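You operate a simulated robot arm through the tools that you are given. There is no shell and no other tool. Be economical: measure what you need, move in short steps, check, and stop when the job is done.

You are at the controls of a simulated two-armed robot. One attempt, no reset.

TASK
Unpin the handwheel and wind the beam down.
Fine: stand the pin in its black holder first; free the clamp to wind, clamp at the end; hands clear under the beam.

The check looks at the end state, three seconds after you hand in, the way a careful person would. Anything else that was tipped, shoved, dropped, spilled or broken makes it a failure.

THE ROBOT
Two 6-joint arms with two-finger grippers on one trunk, on a base that drives. Base frame: it is fixed to the floor where the robot stands at the start and does not move with it; the origin is under the middle of the robot, x ahead of it, y to its left, z up; the surface under the hand at the start is at about z = 81.2. Units: cm, degrees, N and s.
The left shoulder is at the start at [3, 17.8, 98.8], the right one opposite. With the tool pointing down near the work surface each hand reaches from about 46 to 84 cm from the robot's upright axis, wherever it stands, measured 20 degrees to its own side. Places, roughly: black clamp lever [40, 30, 80]; blue clutch knob [60, 10, 90]; orange brake lever [80, 30, 90]. Payload 2.54 kg a hand.
Tool frame (each hand has its own): the origin (TCP) lies between the finger pads and is the grasp point; the fingertips stand 3 cm ahead of it; z points along the fingers, y is the line along which they close. The gripper opens to 11.6 cm. The gripper's body begins 9.5 cm behind the TCP.
Orientation is told as [roll, pitch, yaw] about the base's x, y, z axes, in that order, counted from this pose: with the fingers straight down and closing along the base's y, the tool's x points along the base's -x, its y along +y and its z along -z.

THE INTERFACE
- The arms move only by the tool jog_arm. It takes "left_steps", "right_steps" or both (then of equal length, played together; a hand with none holds still); each is a list of rows, each a list of 6 numbers: the shift along the base's x, y, z in units of 100 mm (1.0 is 100 mm), then the turn, a rotation vector about the base's x, y, z in units of 90 degrees (1.0 is 90 degrees). In form: [[tx, ty, tz, ax, ay, az], ...]. A call has 1 to 8 rows; each row is the pose to reach, as a shift and turn from the pose commanded when the call began. "left_fingers" and "right_fingers" are, for a hand that has rows, the opening, from 0 (shut) to 1 (fully open), set as the call begins (left out, the last holds). A call with a number of a shift or a turn outside -1 to 1 is refused whole. Rows are played at 5 a second. More than 5 cm and 8.6 degrees between two rows, or a gripper value outside its range, and nothing of the call is played. A pose out of reach is approached as far as the arm can. The call stops where the force on the tool passes 60 N (or 10 N more than at its start, if that is more) or the arm is blocked; 0.2 s more then pass. Each finger travels about 15.3 cm/s and halts on what it meets, pressing with about 34 N; the grip force reading is that of the motor and also rises with nothing between the fingers. The clock runs only during rows and for 0.2 s after the last one: add rows that repeat a pose to give the fingers time. The reply holds the time, the measured pose of the TCP, the force on the tool along the base axes, the opening and the grip force, in the units named above and with some noise, with the torque about the TCP (base axes, N m) and any sound that the robot's microphone picked up, and new pictures: "show" is both (left out), scene, wrist or none (wrist: the cameras of the hands that moved).
- Cameras (640 x 400 px; columns grow to the right, rows downward): "scene" is now at [4.21, 3.07, 171.57]; the picture's right is [0.38, -0.93, 0.00], its down [-0.67, -0.27, -0.69] and it looks along [0.64, 0.26, -0.72] (base axes); focal length 272 px, centre (320, 200). "left" rides on the left gripper at [6.9, 1.5, -12.2] in its tool frame; the picture's right is [-0.21, 0.98, 0.00], its down [-0.83, -0.18, -0.53] and it looks along [-0.52, -0.11, 0.85] (tool axes); focal length 251 px, centre (320, 200). "right" rides on the right gripper at [6.9, -1.5, -12.2] in its tool frame; the picture's right is [0.21, 0.98, 0.00], its down [-0.83, 0.18, -0.53] and it looks along [-0.52, 0.11, 0.85] (tool axes); focal length 251 px, centre (320, 200). There is no depth. A picture from a camera that has moved, and an enlarged one, comes with that camera's place and axes in the base frame and with its lens.
- raise_lower(by): slides the trunk up (or, below 0, down) by that many cm; the arms and the scene camera ride with it, the base frame stays. It gives what a move gives, with no picture.
- drive_base(legs): drives the robot by 1 to 6 legs, each [ahead, left, turn to the left] in cm, cm and degrees, along the robot's own axes; the way and the turn of a leg run together, so that a leg with both is an arc; at most 150 cm and 180 degrees a leg. The arms and the cameras ride along, it lands a little off, and it stops where it bumps. It gives what a move gives, and a new picture of the scene camera.
- head_to(pan, tilt): turns the head with the scene camera to pan (to the left, within 143 degrees either way) and tilt (down, from -29 to 69), counted from straight ahead of the robot. It gives what a move gives, and a new picture of the scene camera.
- enlarge(camera, box): a new picture of the part [left, top, right, bottom] of that camera's present view, enlarged. No time passes.
- close_job(): hands the job in; it is judged then, once.

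Go step by step. Nothing tells you exact positions but the pictures and the camera data: compare them with the known pose of the tool, close in by small moves and look again before you grip or let go. The budget is 120 turns and 260 pictures, counting those below and the enlarged ones. Unless the task says otherwise, let go and move clear before handing in.

The tools are called after ">>>" by a JSON object that holds its "method" and its "body". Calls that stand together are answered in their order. jog_arm: Moves the arms, as the interface text tells. Its arguments: {"type":"object","properties":{"left_steps":{"type":"array","items":{"type":"array","items":{"type":"number"}}},"left_fingers":{"type":"number"},"right_steps":{"type":"array","items":{"type":"array","items":{"type":"number"}}},"right_fingers":{"type":"number"},"show":{"type":"string","enum":["both","scene","wrist","none"]}},"required":[]} The other tools are called the same way: raise_lower (by) slides the trunk up or down; drive_base (legs) drives the base; head_to (pan, tilt) turns the head that bears the scene camera; enlarge (camera, box) takes an enlarged picture of a part of a camera's view; close_job () hands the job in.

At the start:

```text
t: 0.0
left_position: [45.96, 36.73, 121.59]
left_tool_rot: [0.0, 0.0, 0.0]
left_force: [0.1, 0.4, -0.5]
left_ft_torque: [0.03, 0.01, 0.0]
left_gripper_width: 11.62
left_grasp_force: 0.0
right_position: [52.19, -6.22, 116.22]
right_tool_rot: [0.0, 0.0, -0.1]
right_force: [-0.1, -0.6, -1.0]
right_ft_torque: [0.0, -0.01, 0.01]
right_gripper_width: 11.59
right_grasp_force: 0.1
trunk travel left (down, up): [-20.0, 34.0]
robot x, y, heading: [0.02, -0.08, 0.2]
head pan, tilt: [22.1, 46.2]
```

scene: 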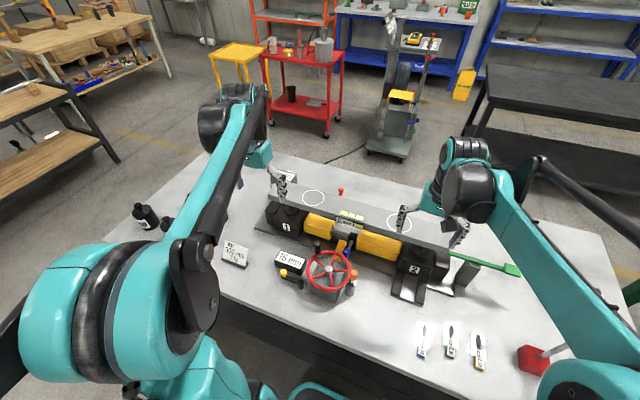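
right: 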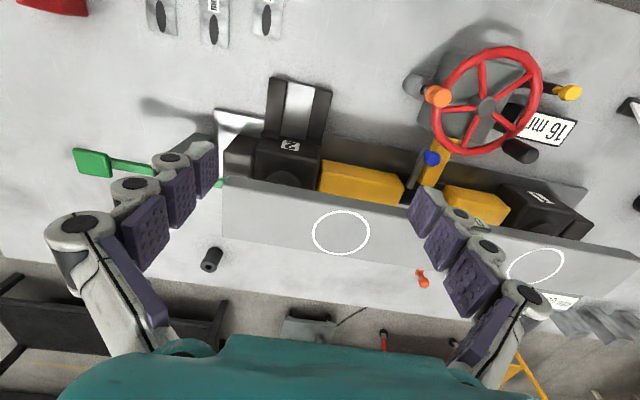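
left: 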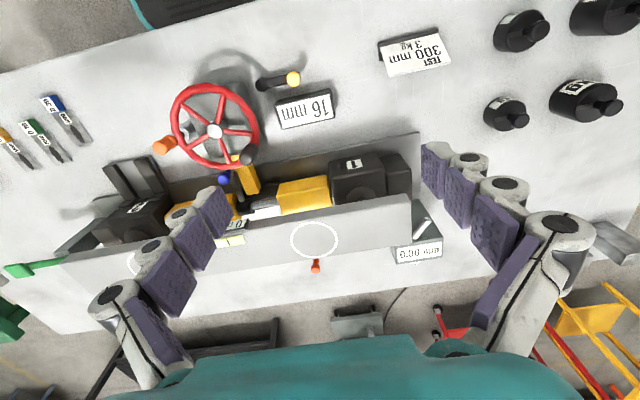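

I see a bench device with a red handwheel, a beam over two blocks, some levers and labels. I'll enlarge the views to identify the pin, holder and clamp.

>>> {"method": "enlarge", "body": {"camera": "scene", "box": [210, 160, 370, 310]}}

>>> {"method": "enlarge", "body": {"camera": "scene", "box": [340, 190, 560, 380]}}

>>> {"method": "enlarge", "body": {"camera": "left", "box": [130, 50, 350, 270]}}

>>> {"method": "enlarge", "body": {"camera": "right", "box": [380, 30, 600, 230]}}

```text
2.67 times, centred on (290, 235) of scene
camera zoom: at [4.21, 3.07, 171.57], right [0.38, -0.93, 0.0], down [-0.67, -0.27, -0.69], along [0.64, 0.26, -0.72], focal length 725 px, centre (400, 107)
```

zoom: 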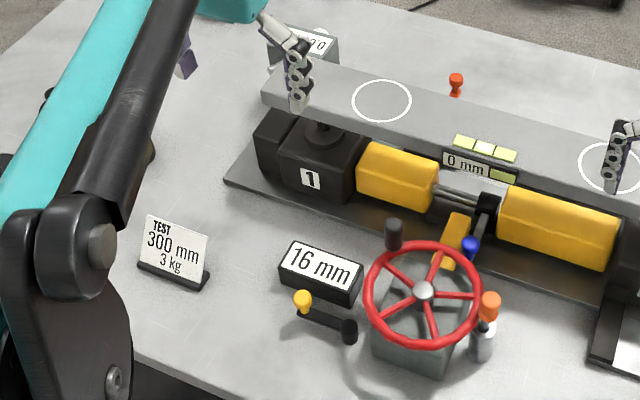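

```text
2.11 times, centred on (450, 285) of scene
camera zoom: at [4.21, 3.07, 171.57], right [0.38, -0.93, 0.0], down [-0.67, -0.27, -0.69], along [0.64, 0.26, -0.72], focal length 572 px, centre (46, 21)
```

zoom: 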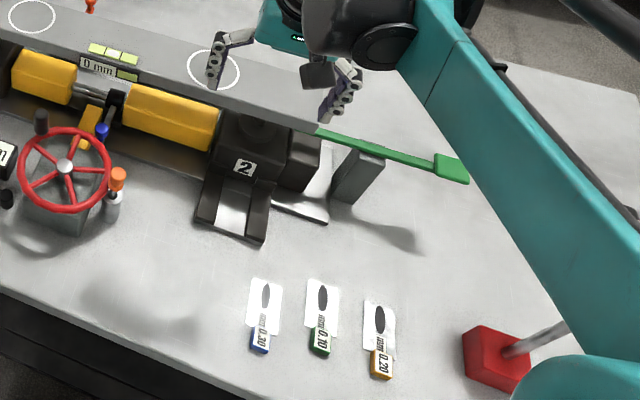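

```text
1.82 times, centred on (240, 160) of left
camera zoom: at [39.06, 38.29, 133.71], right [0.21, 0.98, 0.0], down [0.83, -0.18, 0.53], along [0.52, -0.11, -0.85], focal length 457 px, centre (466, 273)
```

zoom: 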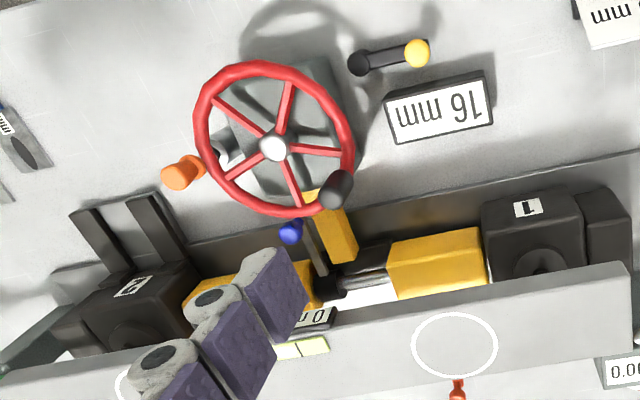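

```text
2.00 times, centred on (490, 130) of right
camera zoom: at [45.32, -7.76, 128.5], right [-0.21, 0.98, 0.0], down [0.83, 0.18, 0.53], along [0.52, 0.11, -0.85], focal length 503 px, centre (-20, 340)
```

zoom: 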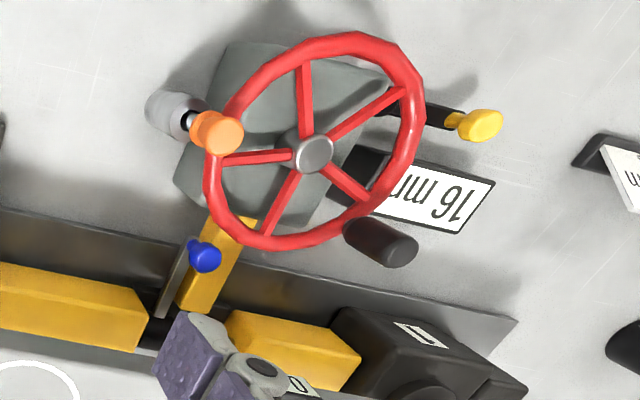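

I need closer looks at the orange pin, the small black cylinder behind the beam, and the other fixtures.

>>> {"method": "enlarge", "body": {"camera": "right", "box": [170, 230, 260, 290]}}

>>> {"method": "enlarge", "body": {"camera": "right", "box": [390, 60, 470, 120]}}

>>> {"method": "enlarge", "body": {"camera": "right", "box": [390, 230, 470, 300]}}

>>> {"method": "head_to", "body": {"pan": -10, "tilt": 50}}

```text
6.67 times, centred on (215, 260) of right
camera zoom: at [45.32, -7.76, 128.5], right [-0.21, 0.98, 0.0], down [0.83, 0.18, 0.53], along [0.52, 0.11, -0.85], focal length 1676 px, centre (1020, -200)
```

zoom: 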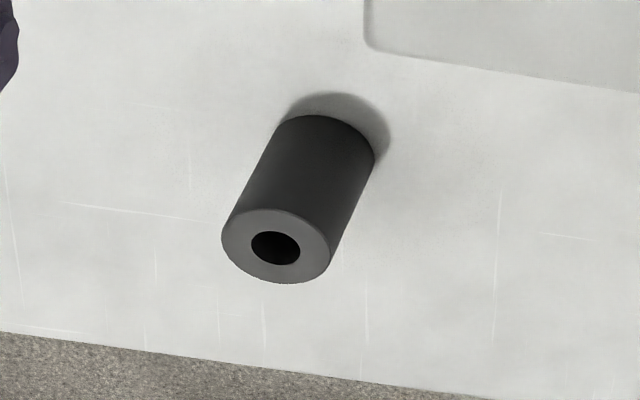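

```text
6.67 times, centred on (430, 90) of right
camera zoom: at [45.32, -7.76, 128.5], right [-0.21, 0.98, 0.0], down [0.83, 0.18, 0.53], along [0.52, 0.11, -0.85], focal length 1676 px, centre (-413, 933)
```

zoom: 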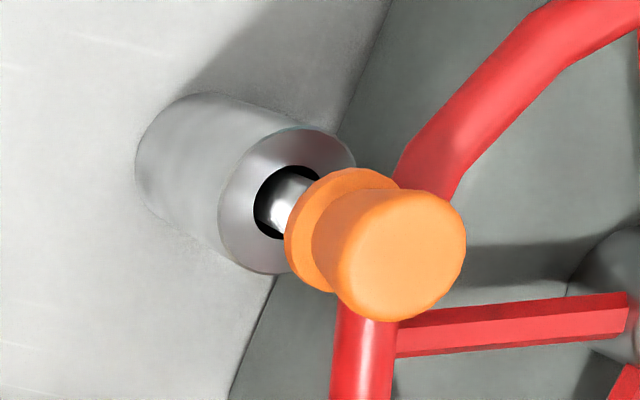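

```text
5.71 times, centred on (430, 265) of right
camera zoom: at [45.32, -7.76, 128.5], right [-0.21, 0.98, 0.0], down [0.83, 0.18, 0.53], along [0.52, 0.11, -0.85], focal length 1437 px, centre (-309, -171)
```

zoom: 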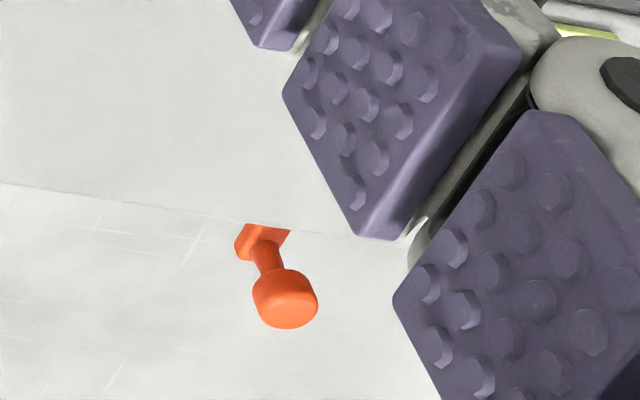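

```text
t: 1.0
left_position: [45.9, 36.73, 121.57]
left_tool_rot: [0.0, 0.1, 0.0]
left_force: [-0.8, 0.4, -1.1]
left_ft_torque: [0.0, -0.03, 0.02]
left_gripper_width: 11.61
left_grasp_force: 0.1
right_position: [52.14, -6.14, 116.29]
right_tool_rot: [0.0, 0.0, -0.1]
right_force: [0.6, 0.2, -0.5]
right_ft_torque: [0.02, -0.01, -0.01]
right_gripper_width: 11.62
right_grasp_force: 0.0
trunk travel left (down, up): [-20.0, 34.0]
robot x, y, heading: [-0.02, 0.03, 0.0]
head pan, tilt: [-10.0, 50.0]
camera scene: at [4.35, -1.28, 171.06], right [-0.17, -0.98, 0.0], down [-0.75, 0.13, -0.64], along [0.63, -0.11, -0.77], focal length 272 px, centre (320, 200)
```

scene: 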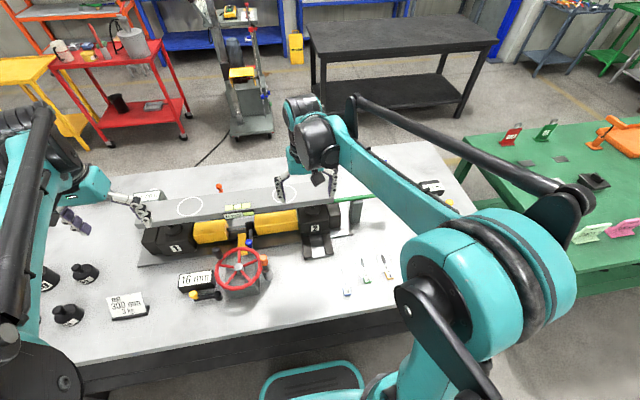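

The orange-capped pin stands nearly upright beside the wheel in a grey socket, and the black holder with a hole stands behind the beam near (94,-24). I'll look at more details and at the base clearance.

>>> {"method": "enlarge", "body": {"camera": "scene", "box": [130, 180, 290, 310]}}

>>> {"method": "enlarge", "body": {"camera": "scene", "box": [205, 230, 275, 300]}}

>>> {"method": "enlarge", "body": {"camera": "scene", "box": [270, 140, 470, 300]}}

>>> {"method": "head_to", "body": {"pan": 0, "tilt": 69}}

```text
3.08 times, centred on (210, 245) of scene
camera zoom: at [4.35, -1.28, 171.06], right [-0.17, -0.98, 0.0], down [-0.75, 0.13, -0.64], along [0.63, -0.11, -0.77], focal length 836 px, centre (658, 62)
```

zoom: 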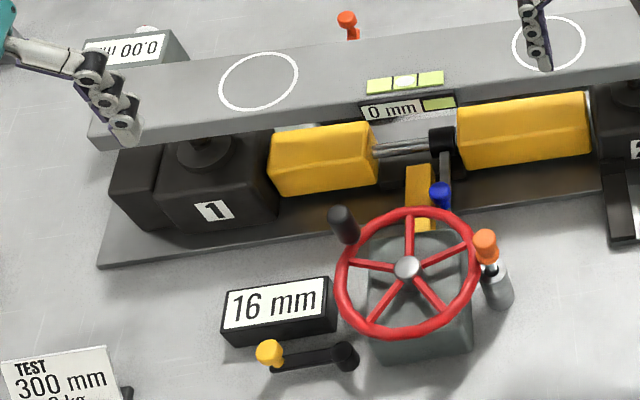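

```text
5.71 times, centred on (240, 265) of scene
camera zoom: at [4.35, -1.28, 171.06], right [-0.17, -0.98, 0.0], down [-0.75, 0.13, -0.64], along [0.63, -0.11, -0.77], focal length 1554 px, centre (777, -171)
```

zoom: 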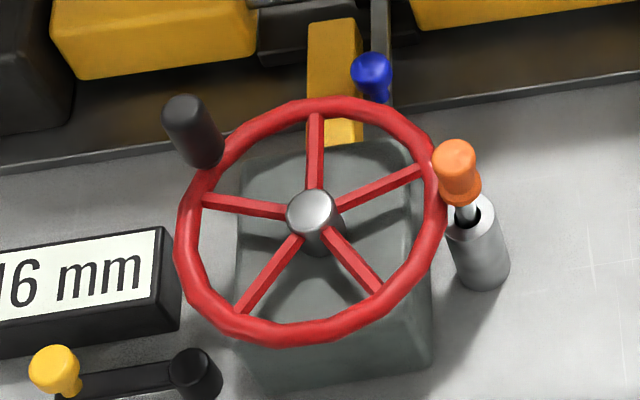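

```text
2.50 times, centred on (370, 220) of scene
camera zoom: at [4.35, -1.28, 171.06], right [-0.17, -0.98, 0.0], down [-0.75, 0.13, -0.64], along [0.63, -0.11, -0.77], focal length 680 px, centre (195, 150)
```

zoom: 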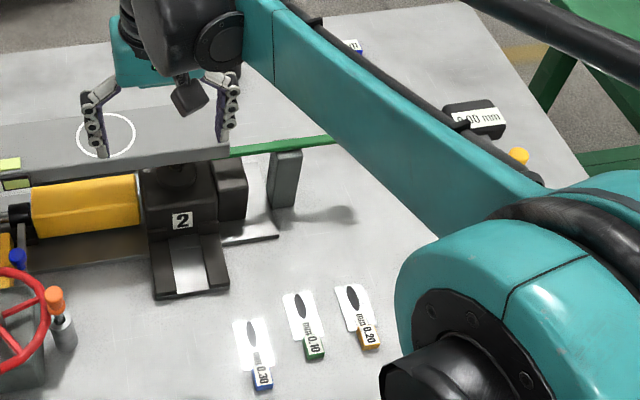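

```text
t: 1.8
left_position: [45.94, 36.8, 121.52]
left_tool_rot: [0.1, 0.0, 0.0]
left_force: [0.5, -0.7, 0.0]
left_ft_torque: [0.01, 0.0, 0.03]
left_gripper_width: 11.63
left_grasp_force: 0.1
right_position: [52.18, -6.25, 116.29]
right_tool_rot: [0.0, 0.0, -0.1]
right_force: [0.3, -0.8, 0.0]
right_ft_torque: [-0.01, 0.01, -0.01]
right_gripper_width: 11.6
right_grasp_force: 0.0
trunk travel left (down, up): [-20.0, 34.0]
robot x, y, heading: [-0.11, -0.11, 0.2]
head pan, tilt: [0.0, 68.8]
camera scene: at [2.37, 0.04, 168.87], right [0.0, -1.0, 0.0], down [-0.93, 0.0, -0.36], along [0.36, 0.0, -0.93], focal length 272 px, centre (320, 200)
```

scene: 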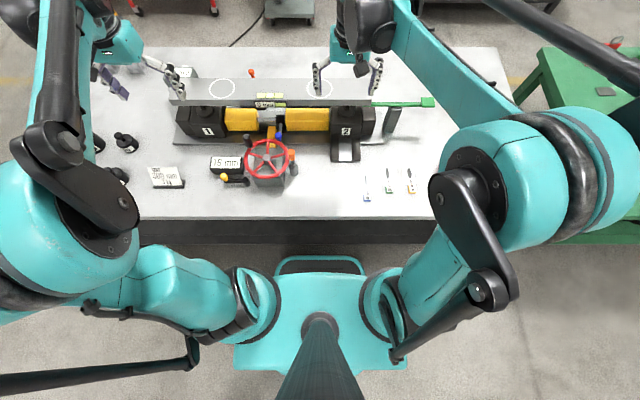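

The wheel lies flat (hub about (48,18,91)) and the pin stands upright at about (48,9.2), its cap near z 93. The holder is about (96,-24), so I need a forward-pitched tool to reach it. I'll back the base 20 cm and pitch the right hand while well above everything.

>>> {"method": "drive_base", "body": {"legs": [[-20, 0, 0]]}}

>>> {"method": "head_to", "body": {"pan": 0, "tilt": 45}}

```text
t: 3.4
left_position: [26.22, 36.66, 121.57]
left_tool_rot: [0.1, 0.0, -0.1]
left_force: [-0.3, 0.3, 0.6]
left_ft_torque: [0.01, -0.04, 0.01]
left_gripper_width: 11.61
left_grasp_force: 0.0
right_position: [32.2, -6.19, 116.23]
right_tool_rot: [0.0, -0.1, -0.1]
right_force: [-0.7, 0.7, 0.6]
right_ft_torque: [0.01, -0.01, -0.02]
right_gripper_width: 11.61
right_grasp_force: 0.1
trunk travel left (down, up): [-20.0, 34.0]
robot x, y, heading: [-19.67, 0.12, -0.1]
head pan, tilt: [0.0, 68.8]
camera scene: at [-17.55, 0.07, 168.86], right [0.0, -1.0, 0.0], down [-0.93, 0.0, -0.36], along [0.36, 0.0, -0.93], focal length 272 px, centre (320, 200)
```

scene: 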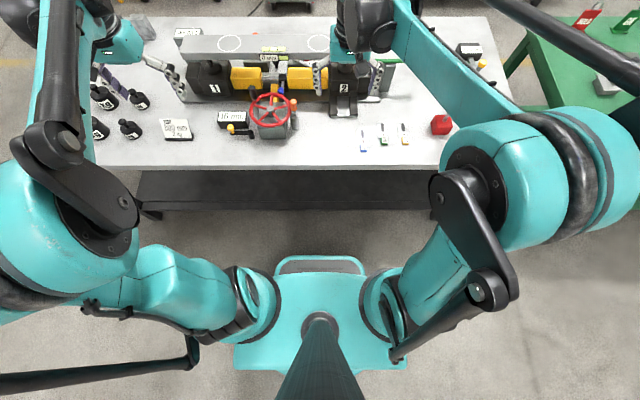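

```text
t: 4.3
left_position: [26.37, 36.68, 121.62]
left_tool_rot: [0.0, 0.0, -0.2]
left_force: [0.5, 0.4, -0.3]
left_ft_torque: [0.01, 0.02, 0.02]
left_gripper_width: 11.58
left_grasp_force: 0.0
right_position: [32.43, -6.29, 116.29]
right_tool_rot: [0.0, 0.0, -0.1]
right_force: [0.0, -0.1, 0.2]
right_ft_torque: [0.03, 0.04, 0.01]
right_gripper_width: 11.59
right_grasp_force: 0.0
trunk travel left (down, up): [-20.0, 34.0]
robot x, y, heading: [-19.76, 0.25, -0.2]
head pan, tilt: [0.0, 45.0]
camera scene: at [-14.88, 0.06, 171.74], right [0.0, -1.0, 0.0], down [-0.71, 0.0, -0.71], along [0.71, 0.0, -0.71], focal length 272 px, centre (320, 200)
```

scene: 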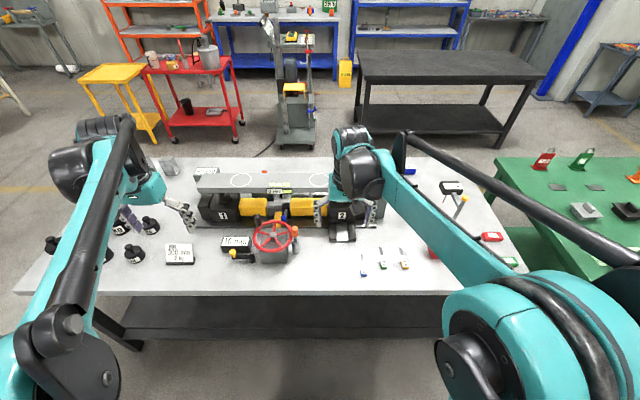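

Arms are clear. Pitching the right tool 45° forward while moving toward the pin's line.

>>> {"method": "jog_arm", "body": {"right_steps": [[0.1, 0.25, 0, 0, -0.083, 0], [0.2, 0.5, 0, 0, -0.167, 0], [0.3, 0.75, -0.1, 0, -0.25, 0], [0.4, 1.0, -0.1, 0, -0.333, 0], [0.5, 1.0, -0.2, 0, -0.417, 0], [0.5, 1.0, -0.3, 0, -0.5, 0], [0.5, 1.0, -0.3, 0, -0.5, 0]], "right_fingers": 0.45}}

```text
t: 5.9
left_position: [26.23, 36.73, 121.55]
left_tool_rot: [0.1, 0.0, -0.1]
left_force: [-0.4, 0.6, 0.2]
left_ft_torque: [0.01, 0.0, 0.02]
left_gripper_width: 11.57
left_grasp_force: 0.1
right_position: [37.51, 3.5, 113.23]
right_tool_rot: [0.1, -45.1, -0.3]
right_force: [0.8, -0.9, 0.2]
right_ft_torque: [0.03, 0.02, 0.01]
right_gripper_width: 5.21
right_grasp_force: 0.0
trunk travel left (down, up): [-20.0, 34.0]
robot x, y, heading: [-19.76, 0.02, -0.1]
head pan, tilt: [0.0, 45.0]
camera scene: at [-14.83, 0.04, 171.75], right [0.0, -1.0, 0.0], down [-0.71, 0.0, -0.71], along [0.71, 0.0, -0.71], focal length 272 px, centre (320, 200)
camera right: at [24.05, 2.01, 117.16], right [-0.15, 0.98, -0.15], down [0.21, 0.18, 0.96], along [0.97, 0.11, -0.23], focal length 251 px, centre (320, 200)
```

scene: 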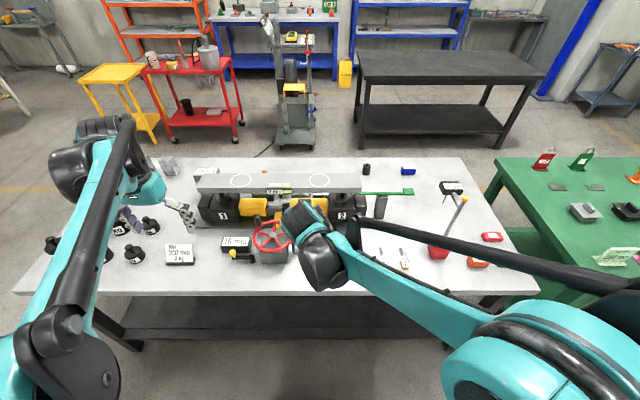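
right: 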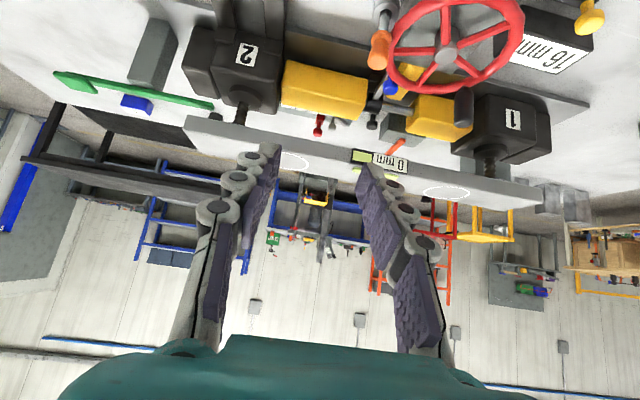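

The right hand is pitched 45°. Moving it to a stand-off point up-and-behind the pin cap.

>>> {"method": "jog_arm", "body": {"right_steps": [[0.1, 0.3, -0.3, 0, 0, 0], [0.2, 0.57, -0.6, 0, 0, 0], [0.2, 0.57, -1.0, 0, 0, 0], [0.2, 0.57, -1.0, 0, 0, 0]], "show": "wrist"}}

>>> {"method": "enlarge", "body": {"camera": "right", "box": [220, 60, 460, 240]}}

>>> {"method": "enlarge", "body": {"camera": "scene", "box": [220, 200, 340, 275]}}

```text
t: 6.9
left_position: [26.2, 36.67, 121.64]
left_tool_rot: [0.0, 0.1, -0.1]
left_force: [-0.1, 0.0, -0.1]
left_ft_torque: [0.0, -0.02, 0.0]
left_gripper_width: 11.6
left_grasp_force: 0.1
right_position: [39.42, 9.37, 103.22]
right_tool_rot: [0.0, -45.0, -0.2]
right_force: [-0.8, -0.5, 0.3]
right_ft_torque: [0.0, 0.0, 0.01]
right_gripper_width: 5.24
right_grasp_force: 0.1
trunk travel left (down, up): [-20.0, 34.0]
robot x, y, heading: [-19.76, 0.23, -0.2]
head pan, tilt: [0.0, 45.0]
camera right: at [26.04, 7.77, 107.14], right [-0.15, 0.98, -0.15], down [0.21, 0.18, 0.96], along [0.97, 0.11, -0.23], focal length 251 px, centre (320, 200)
```

right: 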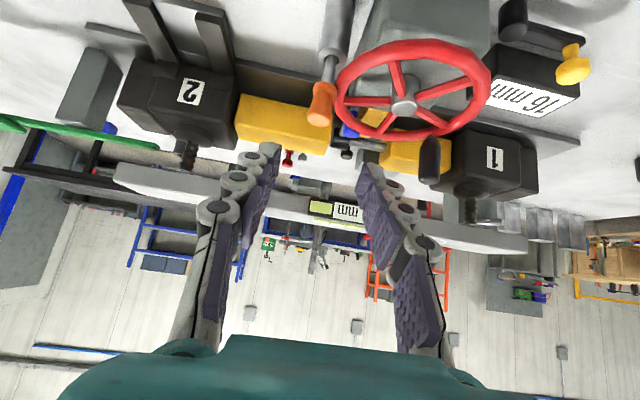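

```text
2.22 times, centred on (340, 150) of right
camera zoom: at [26.04, 7.77, 107.14], right [-0.15, 0.98, -0.15], down [0.21, 0.18, 0.96], along [0.97, 0.11, -0.23], focal length 559 px, centre (276, 311)
```

zoom: 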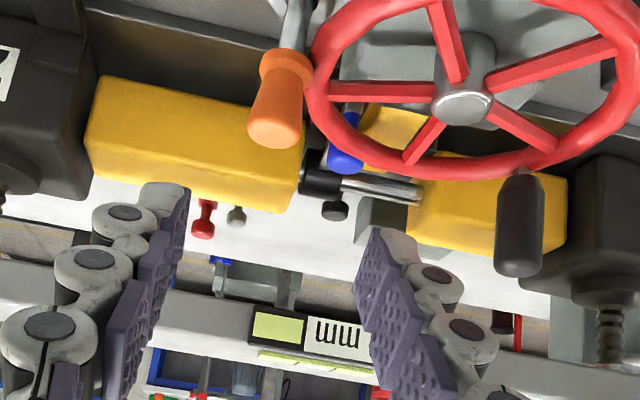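

```text
5.33 times, centred on (280, 238) of scene
camera zoom: at [-14.96, 0.04, 171.75], right [0.0, -1.0, 0.0], down [-0.71, 0.0, -0.71], along [0.71, 0.0, -0.71], focal length 1450 px, centre (533, 0)
```

zoom: 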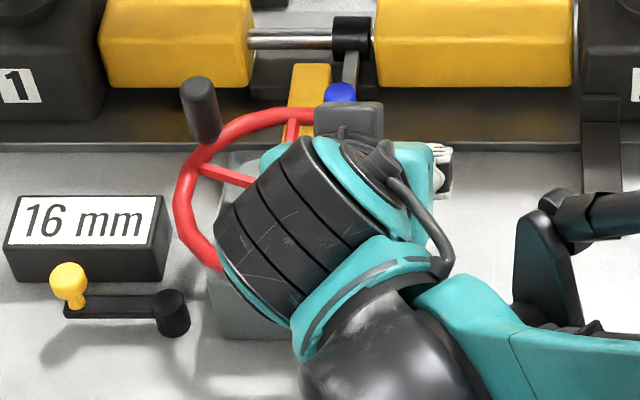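

The cap spans z≈91–94.3 at about (48, 9.0). I approach along the tool axis and check before closing.

>>> {"method": "jog_arm", "body": {"right_steps": [[0.25, -0.03, -0.28, 0, 0, 0], [0.45, -0.03, -0.5, 0, 0, 0], [0.6, -0.03, -0.66, 0, 0, 0], [0.68, -0.03, -0.76, 0, 0, 0], [0.68, -0.03, -0.76, 0, 0, 0]], "show": "wrist"}}

>>> {"method": "enlarge", "body": {"camera": "right", "box": [240, 60, 440, 220]}}

```text
t: 8.1
left_position: [26.15, 36.6, 121.68]
left_tool_rot: [0.0, 0.0, -0.2]
left_force: [-0.5, 0.5, 0.6]
left_ft_torque: [-0.01, -0.03, 0.03]
left_gripper_width: 11.6
left_grasp_force: 0.1
right_position: [46.46, 9.13, 95.57]
right_tool_rot: [0.1, -45.0, -0.2]
right_force: [-0.4, -1.3, -0.5]
right_ft_torque: [0.0, 0.0, 0.03]
right_gripper_width: 5.19
right_grasp_force: 0.0
trunk travel left (down, up): [-20.0, 34.0]
robot x, y, heading: [-19.55, 0.07, 0.2]
head pan, tilt: [0.0, 45.0]
camera right: at [33.02, 7.54, 99.36], right [-0.15, 0.98, -0.15], down [0.21, 0.18, 0.96], along [0.97, 0.11, -0.23], focal length 251 px, centre (320, 200)
```

right: 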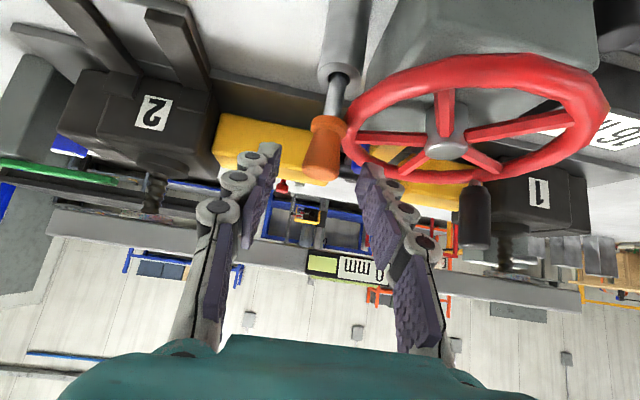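

```text
2.50 times, centred on (340, 140) of right
camera zoom: at [33.02, 7.54, 99.36], right [-0.15, 0.98, -0.15], down [0.21, 0.18, 0.96], along [0.97, 0.11, -0.23], focal length 629 px, centre (270, 350)
```

zoom: 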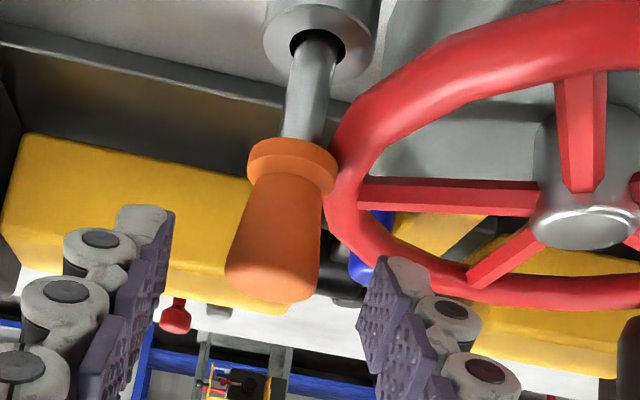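

Cap is centred between the fingers. Final small advance, then closing.

>>> {"method": "jog_arm", "body": {"right_steps": [[0.05, -0.01, -0.07, 0, 0, 0], [0.05, -0.01, -0.07, 0, 0, 0]], "show": "none"}}

>>> {"method": "jog_arm", "body": {"right_steps": [[0, 0, 0, 0, 0, 0], [0, 0, 0, 0, 0, 0], [0, 0, 0, 0, 0, 0]], "right_fingers": 0, "show": "wrist"}}

>>> {"method": "enlarge", "body": {"camera": "right", "box": [240, 60, 440, 220]}}

```text
t: 8.7
left_position: [26.14, 36.76, 121.63]
left_tool_rot: [-0.1, 0.0, -0.1]
left_force: [0.2, 0.2, 0.3]
left_ft_torque: [-0.01, -0.03, 0.01]
left_gripper_width: 11.6
left_grasp_force: 0.0
right_position: [46.83, 9.05, 94.86]
right_tool_rot: [0.1, -45.0, -0.2]
right_force: [0.2, -0.5, -0.7]
right_ft_torque: [-0.02, 0.03, -0.01]
right_gripper_width: 5.23
right_grasp_force: 0.1
trunk travel left (down, up): [-20.0, 34.0]
robot x, y, heading: [-19.57, -0.0, -0.1]
head pan, tilt: [0.0, 45.0]
```

```text
t: 9.5
left_position: [26.3, 36.75, 121.44]
left_tool_rot: [0.1, 0.0, -0.1]
left_force: [1.2, -0.7, 1.5]
left_ft_torque: [0.0, 0.01, 0.0]
left_gripper_width: 11.59
left_grasp_force: 0.1
right_position: [46.86, 9.03, 94.93]
right_tool_rot: [0.1, -45.1, -0.2]
right_force: [0.2, 0.3, 0.4]
right_ft_torque: [0.06, 0.04, 0.03]
right_gripper_width: 2.16
right_grasp_force: 34.3
trunk travel left (down, up): [-20.0, 34.0]
robot x, y, heading: [-19.78, -0.15, -0.2]
head pan, tilt: [0.0, 45.0]
camera right: at [33.46, 7.48, 98.72], right [-0.15, 0.98, -0.15], down [0.21, 0.18, 0.96], along [0.97, 0.11, -0.23], focal length 251 px, centre (320, 200)
```

right: 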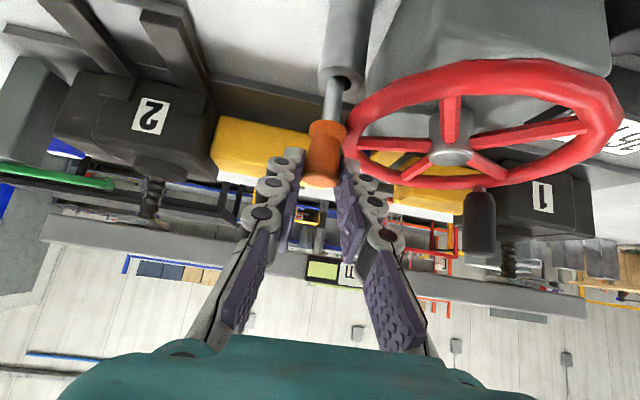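

```text
2.50 times, centred on (340, 140) of right
camera zoom: at [33.46, 7.48, 98.72], right [-0.15, 0.98, -0.15], down [0.21, 0.18, 0.96], along [0.97, 0.11, -0.23], focal length 629 px, centre (270, 350)
```

zoom: 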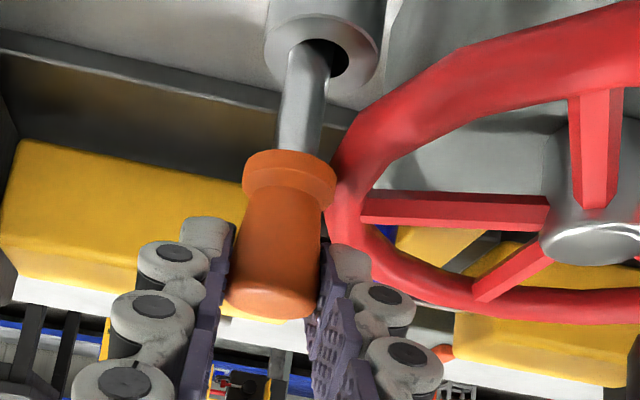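

Pin cap is held (2.16 cm, 34 N). Lifting straight up while watching the force.

>>> {"method": "jog_arm", "body": {"right_steps": [[0, 0, 0.1, 0, 0, 0], [0, 0, 0.2, 0, 0, 0], [0, 0, 0.35, 0, 0, 0], [0, 0, 0.5, 0, 0, 0], [0, 0, 0.7, 0, 0, 0], [0, 0, 0.9, 0, 0, 0], [0, 0, 1.0, 0, 0, 0]], "show": "both"}}

>>> {"method": "enlarge", "body": {"camera": "right", "box": [240, 20, 440, 220]}}

```text
t: 11.1
left_position: [26.31, 36.64, 121.48]
left_tool_rot: [0.1, 0.0, -0.1]
left_force: [0.9, 0.6, -0.4]
left_ft_torque: [0.01, 0.01, 0.0]
left_gripper_width: 11.56
left_grasp_force: 0.0
right_position: [46.9, 8.94, 104.88]
right_tool_rot: [0.2, -45.0, -0.2]
right_force: [0.3, 0.1, -0.9]
right_ft_torque: [-0.01, -0.02, 0.0]
right_gripper_width: 2.15
right_grasp_force: 33.4
trunk travel left (down, up): [-20.0, 34.0]
robot x, y, heading: [-19.81, -0.14, -0.1]
head pan, tilt: [0.0, 45.0]
camera scene: at [-14.86, 0.06, 171.75], right [0.0, -1.0, 0.0], down [-0.71, 0.0, -0.71], along [0.71, 0.0, -0.71], focal length 272 px, centre (320, 200)
camera right: at [33.4, 7.42, 108.68], right [-0.15, 0.98, -0.15], down [0.21, 0.18, 0.96], along [0.97, 0.11, -0.23], focal length 251 px, centre (320, 200)
```

scene: 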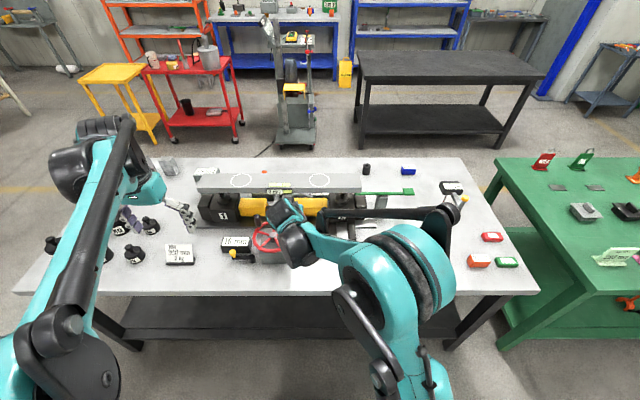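
right: 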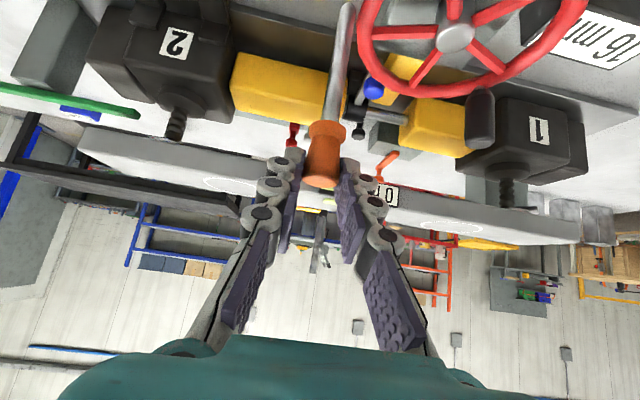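

```text
2.00 times, centred on (340, 120) of right
camera zoom: at [33.4, 7.42, 108.68], right [-0.15, 0.98, -0.15], down [0.21, 0.18, 0.96], along [0.97, 0.11, -0.23], focal length 503 px, centre (280, 360)
```

zoom: 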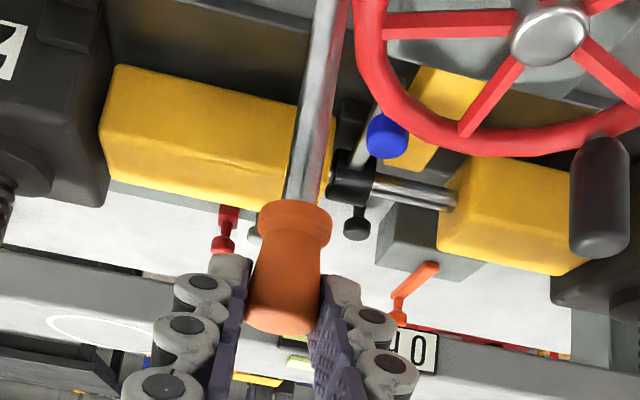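

The pin is out, with about 10 cm of rod below its flange. I'll raise the trunk 15 cm to carry it over the beam, then drive forward again.

>>> {"method": "raise_lower", "body": {"by": 15}}

>>> {"method": "drive_base", "body": {"legs": [[20, 0, 0]]}}

```text
t: 12.8
left_position: [26.32, 36.7, 136.54]
left_tool_rot: [0.1, 0.0, -0.1]
left_force: [-0.4, 0.4, -0.1]
left_ft_torque: [0.0, 0.01, 0.0]
left_gripper_width: 11.6
left_grasp_force: 0.1
right_position: [46.78, 9.03, 119.91]
right_tool_rot: [0.1, -45.0, -0.2]
right_force: [0.8, -0.7, 0.2]
right_ft_torque: [0.01, 0.02, -0.03]
right_gripper_width: 2.12
right_grasp_force: 33.5
trunk travel left (down, up): [-35.0, 19.0]
robot x, y, heading: [-19.82, -0.03, -0.2]
head pan, tilt: [0.0, 45.0]
```

```text
t: 14.4
left_position: [46.52, 36.42, 136.56]
left_tool_rot: [0.0, 0.0, -0.2]
left_force: [1.4, 0.5, 0.1]
left_ft_torque: [0.0, 0.02, 0.0]
left_gripper_width: 11.61
left_grasp_force: 0.0
right_position: [67.05, 8.79, 119.88]
right_tool_rot: [0.1, -45.0, -0.3]
right_force: [0.6, -0.8, -0.3]
right_ft_torque: [0.0, -0.01, 0.0]
right_gripper_width: 2.15
right_grasp_force: 34.1
trunk travel left (down, up): [-35.0, 19.0]
robot x, y, heading: [0.33, 0.08, -0.2]
head pan, tilt: [0.0, 45.0]
camera scene: at [5.4, -0.01, 186.75], right [0.0, -1.0, 0.0], down [-0.71, 0.0, -0.71], along [0.71, 0.0, -0.71], focal length 272 px, centre (320, 200)
```

scene: 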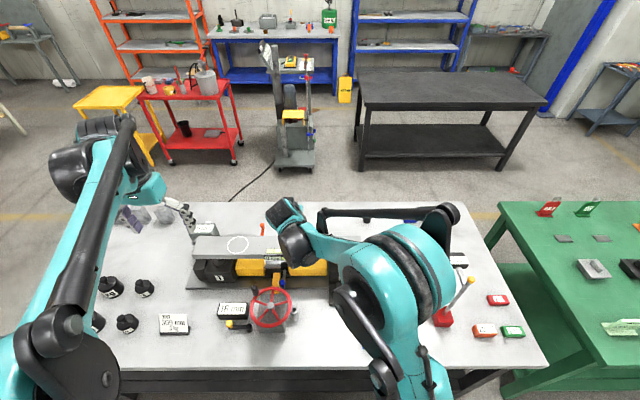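

Carrying the pin above the beam toward the holder.

>>> {"method": "jog_arm", "body": {"right_steps": [[0.2, -0.25, 0, 0, 0, 0], [0.4, -0.5, 0, 0, 0, 0], [0.6, -0.75, 0, 0, 0, 0], [0.8, -1.0, 0, 0, 0, 0], [0.8, -1.0, 0, 0, 0, 0]], "show": "none"}}

>>> {"method": "jog_arm", "body": {"right_steps": [[0.2, -0.25, 0, 0, 0, 0], [0.4, -0.5, 0, 0, 0, 0], [0.6, -0.75, 0, 0, 0, 0], [0.8, -1.0, 0, 0, 0, 0], [0.8, -1.0, 0, 0, 0, 0]], "show": "both"}}

```text
t: 15.6
left_position: [46.39, 36.57, 136.56]
left_tool_rot: [-0.1, 0.0, -0.2]
left_force: [-0.8, 0.4, 0.2]
left_ft_torque: [-0.02, 0.0, 0.0]
left_gripper_width: 11.57
left_grasp_force: 0.0
right_position: [74.92, -1.05, 119.88]
right_tool_rot: [0.1, -45.0, -0.2]
right_force: [0.4, 0.6, 0.0]
right_ft_torque: [0.0, 0.01, -0.02]
right_gripper_width: 2.15
right_grasp_force: 33.8
trunk travel left (down, up): [-35.0, 19.0]
robot x, y, heading: [0.23, -0.05, -0.2]
head pan, tilt: [0.0, 45.0]
```

```text
t: 16.8
left_position: [46.4, 36.61, 136.53]
left_tool_rot: [0.0, -0.1, -0.3]
left_force: [-0.7, 0.5, -0.1]
left_ft_torque: [-0.01, -0.03, 0.0]
left_gripper_width: 11.58
left_grasp_force: 0.0
right_position: [82.79, -10.94, 119.78]
right_tool_rot: [0.1, -45.0, -0.1]
right_force: [0.0, -0.6, -0.8]
right_ft_torque: [0.01, 0.01, -0.03]
right_gripper_width: 2.14
right_grasp_force: 34.1
trunk travel left (down, up): [-35.0, 19.0]
robot x, y, heading: [0.65, 0.47, -0.5]
head pan, tilt: [0.0, 45.0]
camera scene: at [5.24, 0.1, 186.75], right [0.0, -1.0, 0.0], down [-0.71, 0.0, -0.71], along [0.71, 0.0, -0.71], focal length 272 px, centre (320, 200)
camera right: at [69.28, -12.51, 123.58], right [-0.15, 0.98, -0.15], down [0.21, 0.18, 0.96], along [0.97, 0.11, -0.23], focal length 251 px, centre (320, 200)
```

scene: 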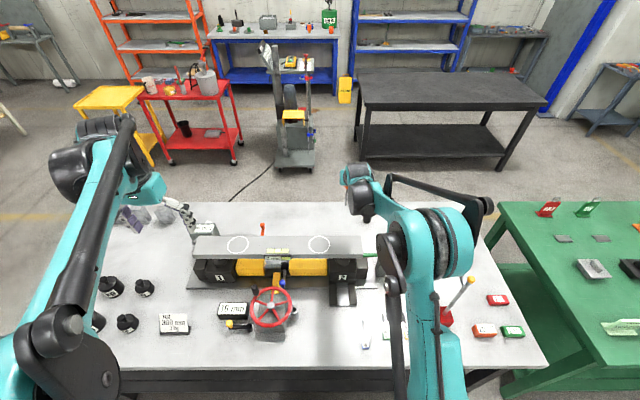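
right: 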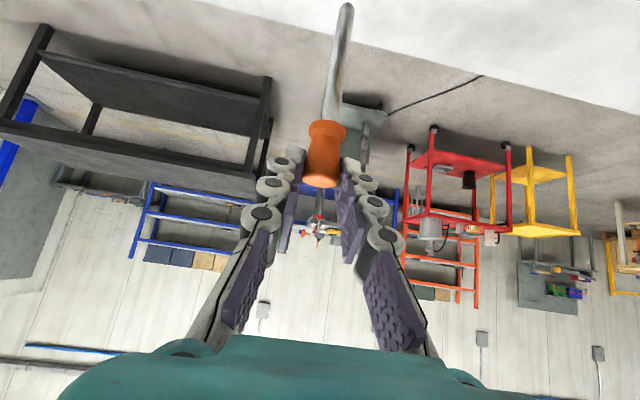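

Nothing yet sees the holder under the pin, so I'll turn the left hand's camera toward it.

>>> {"method": "jog_arm", "body": {"left_steps": [[0, 0, 0, -0.021, -0.041, -0.073], [0, 0, 0, -0.043, -0.082, -0.147], [0, 0, 0, -0.065, -0.122, -0.22], [0, 0, 0, -0.086, -0.163, -0.294], [0, 0, 0, -0.108, -0.204, -0.367], [0, 0, 0, -0.108, -0.204, -0.367]], "right_steps": [[0.2, -0.25, 0, 0, 0, 0], [0.4, -0.5, 0, 0, 0, 0], [0.6, -0.75, 0, 0, 0, 0], [0.8, -1.0, 0, 0, 0, 0], [0.8, -1.0, 0, 0, 0, 0], [0.8, -1.0, 0, 0, 0, 0]], "show": "both"}}

```text
t: 18.2
left_position: [46.73, 36.44, 136.56]
left_tool_rot: [-4.1, -20.1, -33.0]
left_force: [0.2, 0.5, 0.6]
left_ft_torque: [0.01, 0.01, 0.03]
left_gripper_width: 11.62
left_grasp_force: 0.1
right_position: [90.79, -21.12, 119.48]
right_tool_rot: [0.2, -45.0, -0.3]
right_force: [0.3, -1.4, -0.3]
right_ft_torque: [0.03, 0.02, 0.0]
right_gripper_width: 2.14
right_grasp_force: 33.7
trunk travel left (down, up): [-35.0, 19.0]
robot x, y, heading: [0.36, 0.06, -0.1]
head pan, tilt: [0.0, 45.0]
camera scene: at [5.4, -0.1, 186.75], right [0.0, -1.0, 0.0], down [-0.71, 0.0, -0.71], along [0.71, 0.0, -0.71], focal length 272 px, centre (320, 200)
camera right: at [77.39, -22.64, 123.38], right [-0.15, 0.98, -0.15], down [0.21, 0.18, 0.96], along [0.97, 0.11, -0.23], focal length 251 px, centre (320, 200)
camera left: at [39.08, 44.23, 145.47], right [0.72, 0.69, 0.01], down [0.42, -0.44, 0.8], along [0.56, -0.57, -0.61], focal length 251 px, centre (320, 200)
```

scene: 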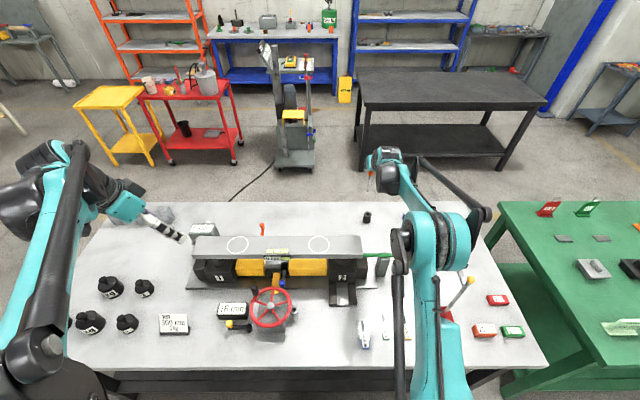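
right: 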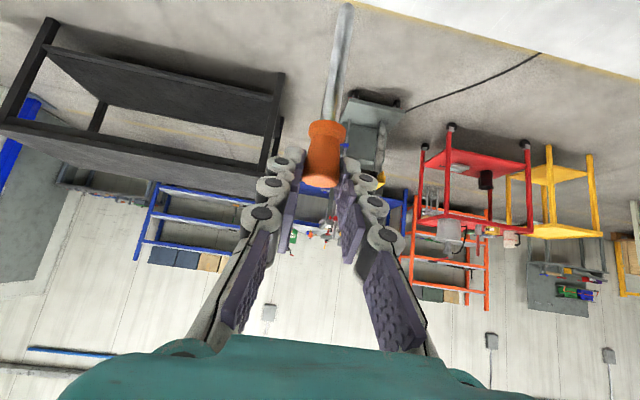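
left: 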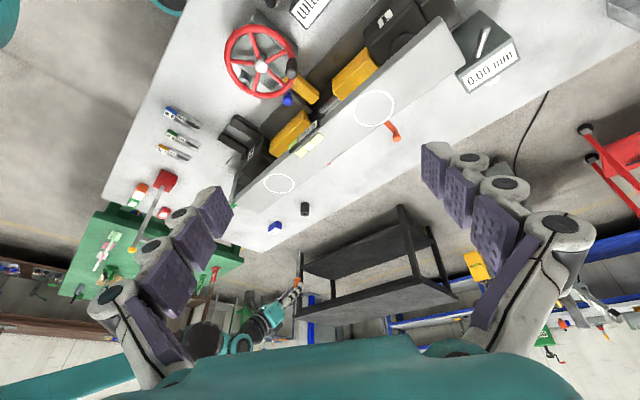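

Holder is now seen by both the left-hand and scene cameras. Enlarging to measure.

>>> {"method": "enlarge", "body": {"camera": "left", "box": [240, 180, 340, 350]}}

>>> {"method": "enlarge", "body": {"camera": "scene", "box": [345, 140, 415, 230]}}

```text
2.35 times, centred on (290, 265) of left
camera zoom: at [39.08, 44.23, 145.47], right [0.72, 0.69, 0.01], down [0.42, -0.44, 0.8], along [0.56, -0.57, -0.61], focal length 592 px, centre (391, 47)
```

zoom: 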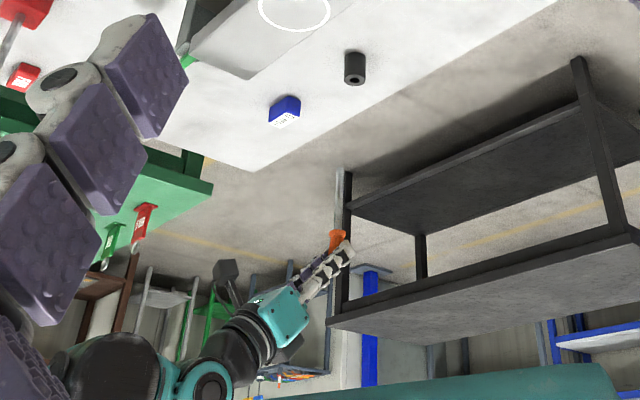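

```text
4.44 times, centred on (380, 185) of scene
camera zoom: at [5.4, -0.1, 186.75], right [0.0, -1.0, 0.0], down [-0.71, 0.0, -0.71], along [0.71, 0.0, -0.71], focal length 1208 px, centre (53, 267)
```

zoom: 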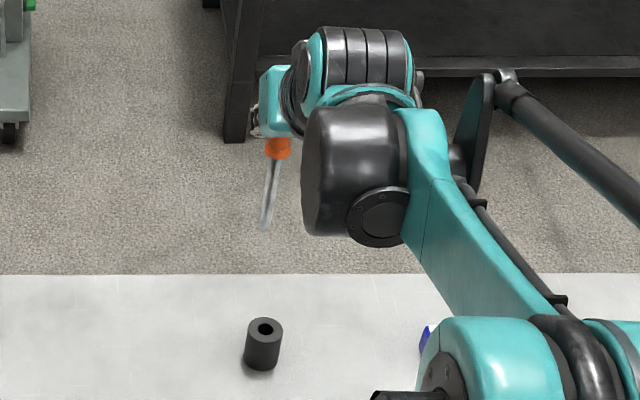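

The rod tip is near (92.1,-20.8,105.3) and the holder's hole near (96.5,-24.0,85.2). Shifting over it and lowering part way.

>>> {"method": "jog_arm", "body": {"right_steps": [[0.22, -0.16, 0, 0, 0, 0], [0.44, -0.32, 0, 0, 0, 0], [0.44, -0.32, -0.3, 0, 0, 0], [0.44, -0.32, -0.6, 0, 0, 0], [0.44, -0.32, -0.9, 0, 0, 0], [0.44, -0.32, -0.9, 0, 0, 0], [0.44, -0.32, -0.9, 0, 0, 0]], "show": "none"}}

>>> {"method": "enlarge", "body": {"camera": "left", "box": [250, 180, 350, 300]}}

>>> {"method": "enlarge", "body": {"camera": "scene", "box": [345, 160, 415, 230]}}

```text
t: 19.8
left_position: [46.56, 36.54, 136.62]
left_tool_rot: [-4.1, -20.1, -32.9]
left_force: [0.8, 0.2, 0.0]
left_ft_torque: [0.03, 0.0, -0.02]
left_gripper_width: 11.59
left_grasp_force: 0.0
right_position: [95.41, -24.41, 111.09]
right_tool_rot: [0.1, -45.0, -0.3]
right_force: [-0.7, 0.5, -0.1]
right_ft_torque: [-0.03, 0.02, -0.02]
right_gripper_width: 2.15
right_grasp_force: 34.2
trunk travel left (down, up): [-35.0, 19.0]
robot x, y, heading: [0.61, 0.05, -0.3]
head pan, tilt: [0.0, 45.0]
```

```text
3.33 times, centred on (300, 240) of left
camera zoom: at [39.07, 44.26, 145.47], right [0.72, 0.7, 0.01], down [0.42, -0.44, 0.8], along [0.56, -0.57, -0.61], focal length 838 px, centre (387, 67)
```

zoom: 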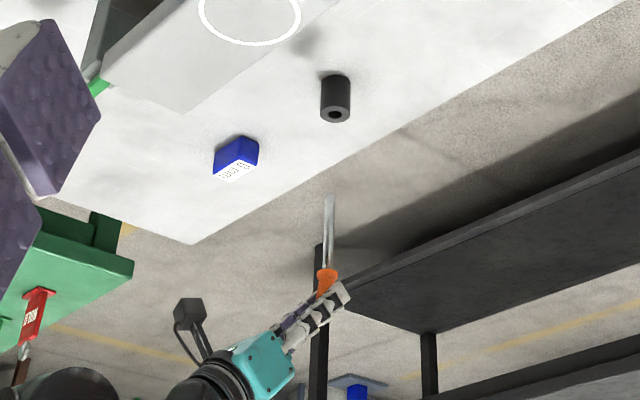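

```text
5.71 times, centred on (380, 195) of scene
camera zoom: at [5.39, -0.04, 186.75], right [0.0, -1.0, 0.0], down [-0.71, 0.0, -0.71], along [0.71, 0.0, -0.71], focal length 1554 px, centre (-23, 229)
```

zoom: 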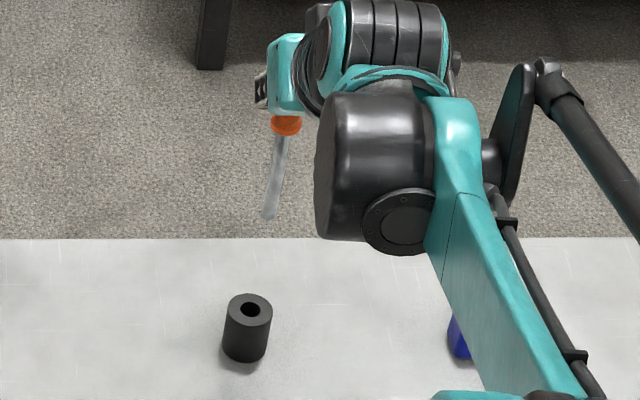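

The tip sits at about (96.2,-23.9,97.3), hole at (96.9,-24.0,85.1). Correcting +0.6 cm in x and lowering further.

>>> {"method": "jog_arm", "body": {"right_steps": [[0.06, -0.01, -0.25, 0, 0, 0], [0.06, -0.01, -0.5, 0, 0, 0], [0.06, -0.01, -0.75, 0, 0, 0], [0.06, -0.01, -0.92, 0, 0, 0], [0.06, -0.01, -0.92, 0, 0, 0], [0.06, -0.01, -0.92, 0, 0, 0]], "show": "none"}}

>>> {"method": "enlarge", "body": {"camera": "left", "box": [280, 190, 340, 250]}}

>>> {"method": "enlarge", "body": {"camera": "scene", "box": [345, 190, 395, 230]}}

```text
t: 21.2
left_position: [46.72, 36.55, 136.52]
left_tool_rot: [-4.1, -20.1, -32.9]
left_force: [0.6, 0.0, -0.9]
left_ft_torque: [-0.01, -0.03, 0.0]
left_gripper_width: 11.6
left_grasp_force: 0.1
right_position: [94.85, -24.66, 102.31]
right_tool_rot: [0.0, -45.0, -0.3]
right_force: [0.7, -0.1, 0.1]
right_ft_torque: [0.02, 0.02, 0.01]
right_gripper_width: 2.15
right_grasp_force: 34.0
right hand out of reach, approached as far as the arm can: row 3, 4, 5, 6
trunk travel left (down, up): [-35.0, 19.0]
robot x, y, heading: [0.27, -0.19, -0.3]
head pan, tilt: [0.0, 45.0]
```

```text
6.67 times, centred on (310, 220) of left
camera zoom: at [39.05, 44.28, 145.47], right [0.72, 0.7, 0.01], down [0.42, -0.44, 0.8], along [0.56, -0.57, -0.61], focal length 1676 px, centre (387, 67)
```

zoom: 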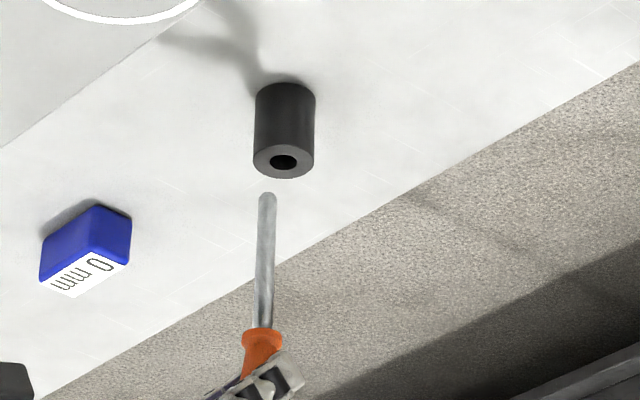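

```text
10.00 times, centred on (370, 210) of scene
camera zoom: at [5.36, -0.02, 186.75], right [0.0, -1.0, 0.0], down [-0.71, 0.0, -0.71], along [0.71, 0.0, -0.71], focal length 2719 px, centre (-180, 100)
```

zoom: 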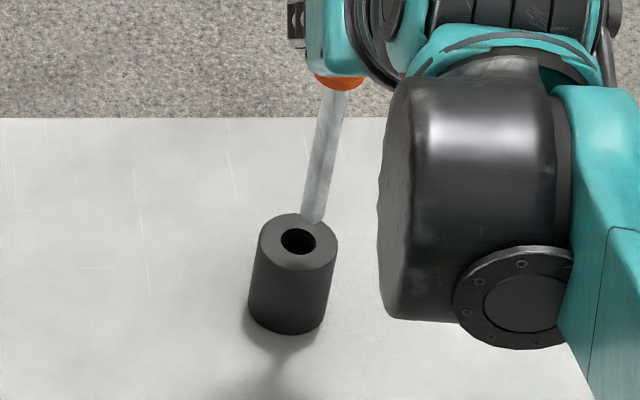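

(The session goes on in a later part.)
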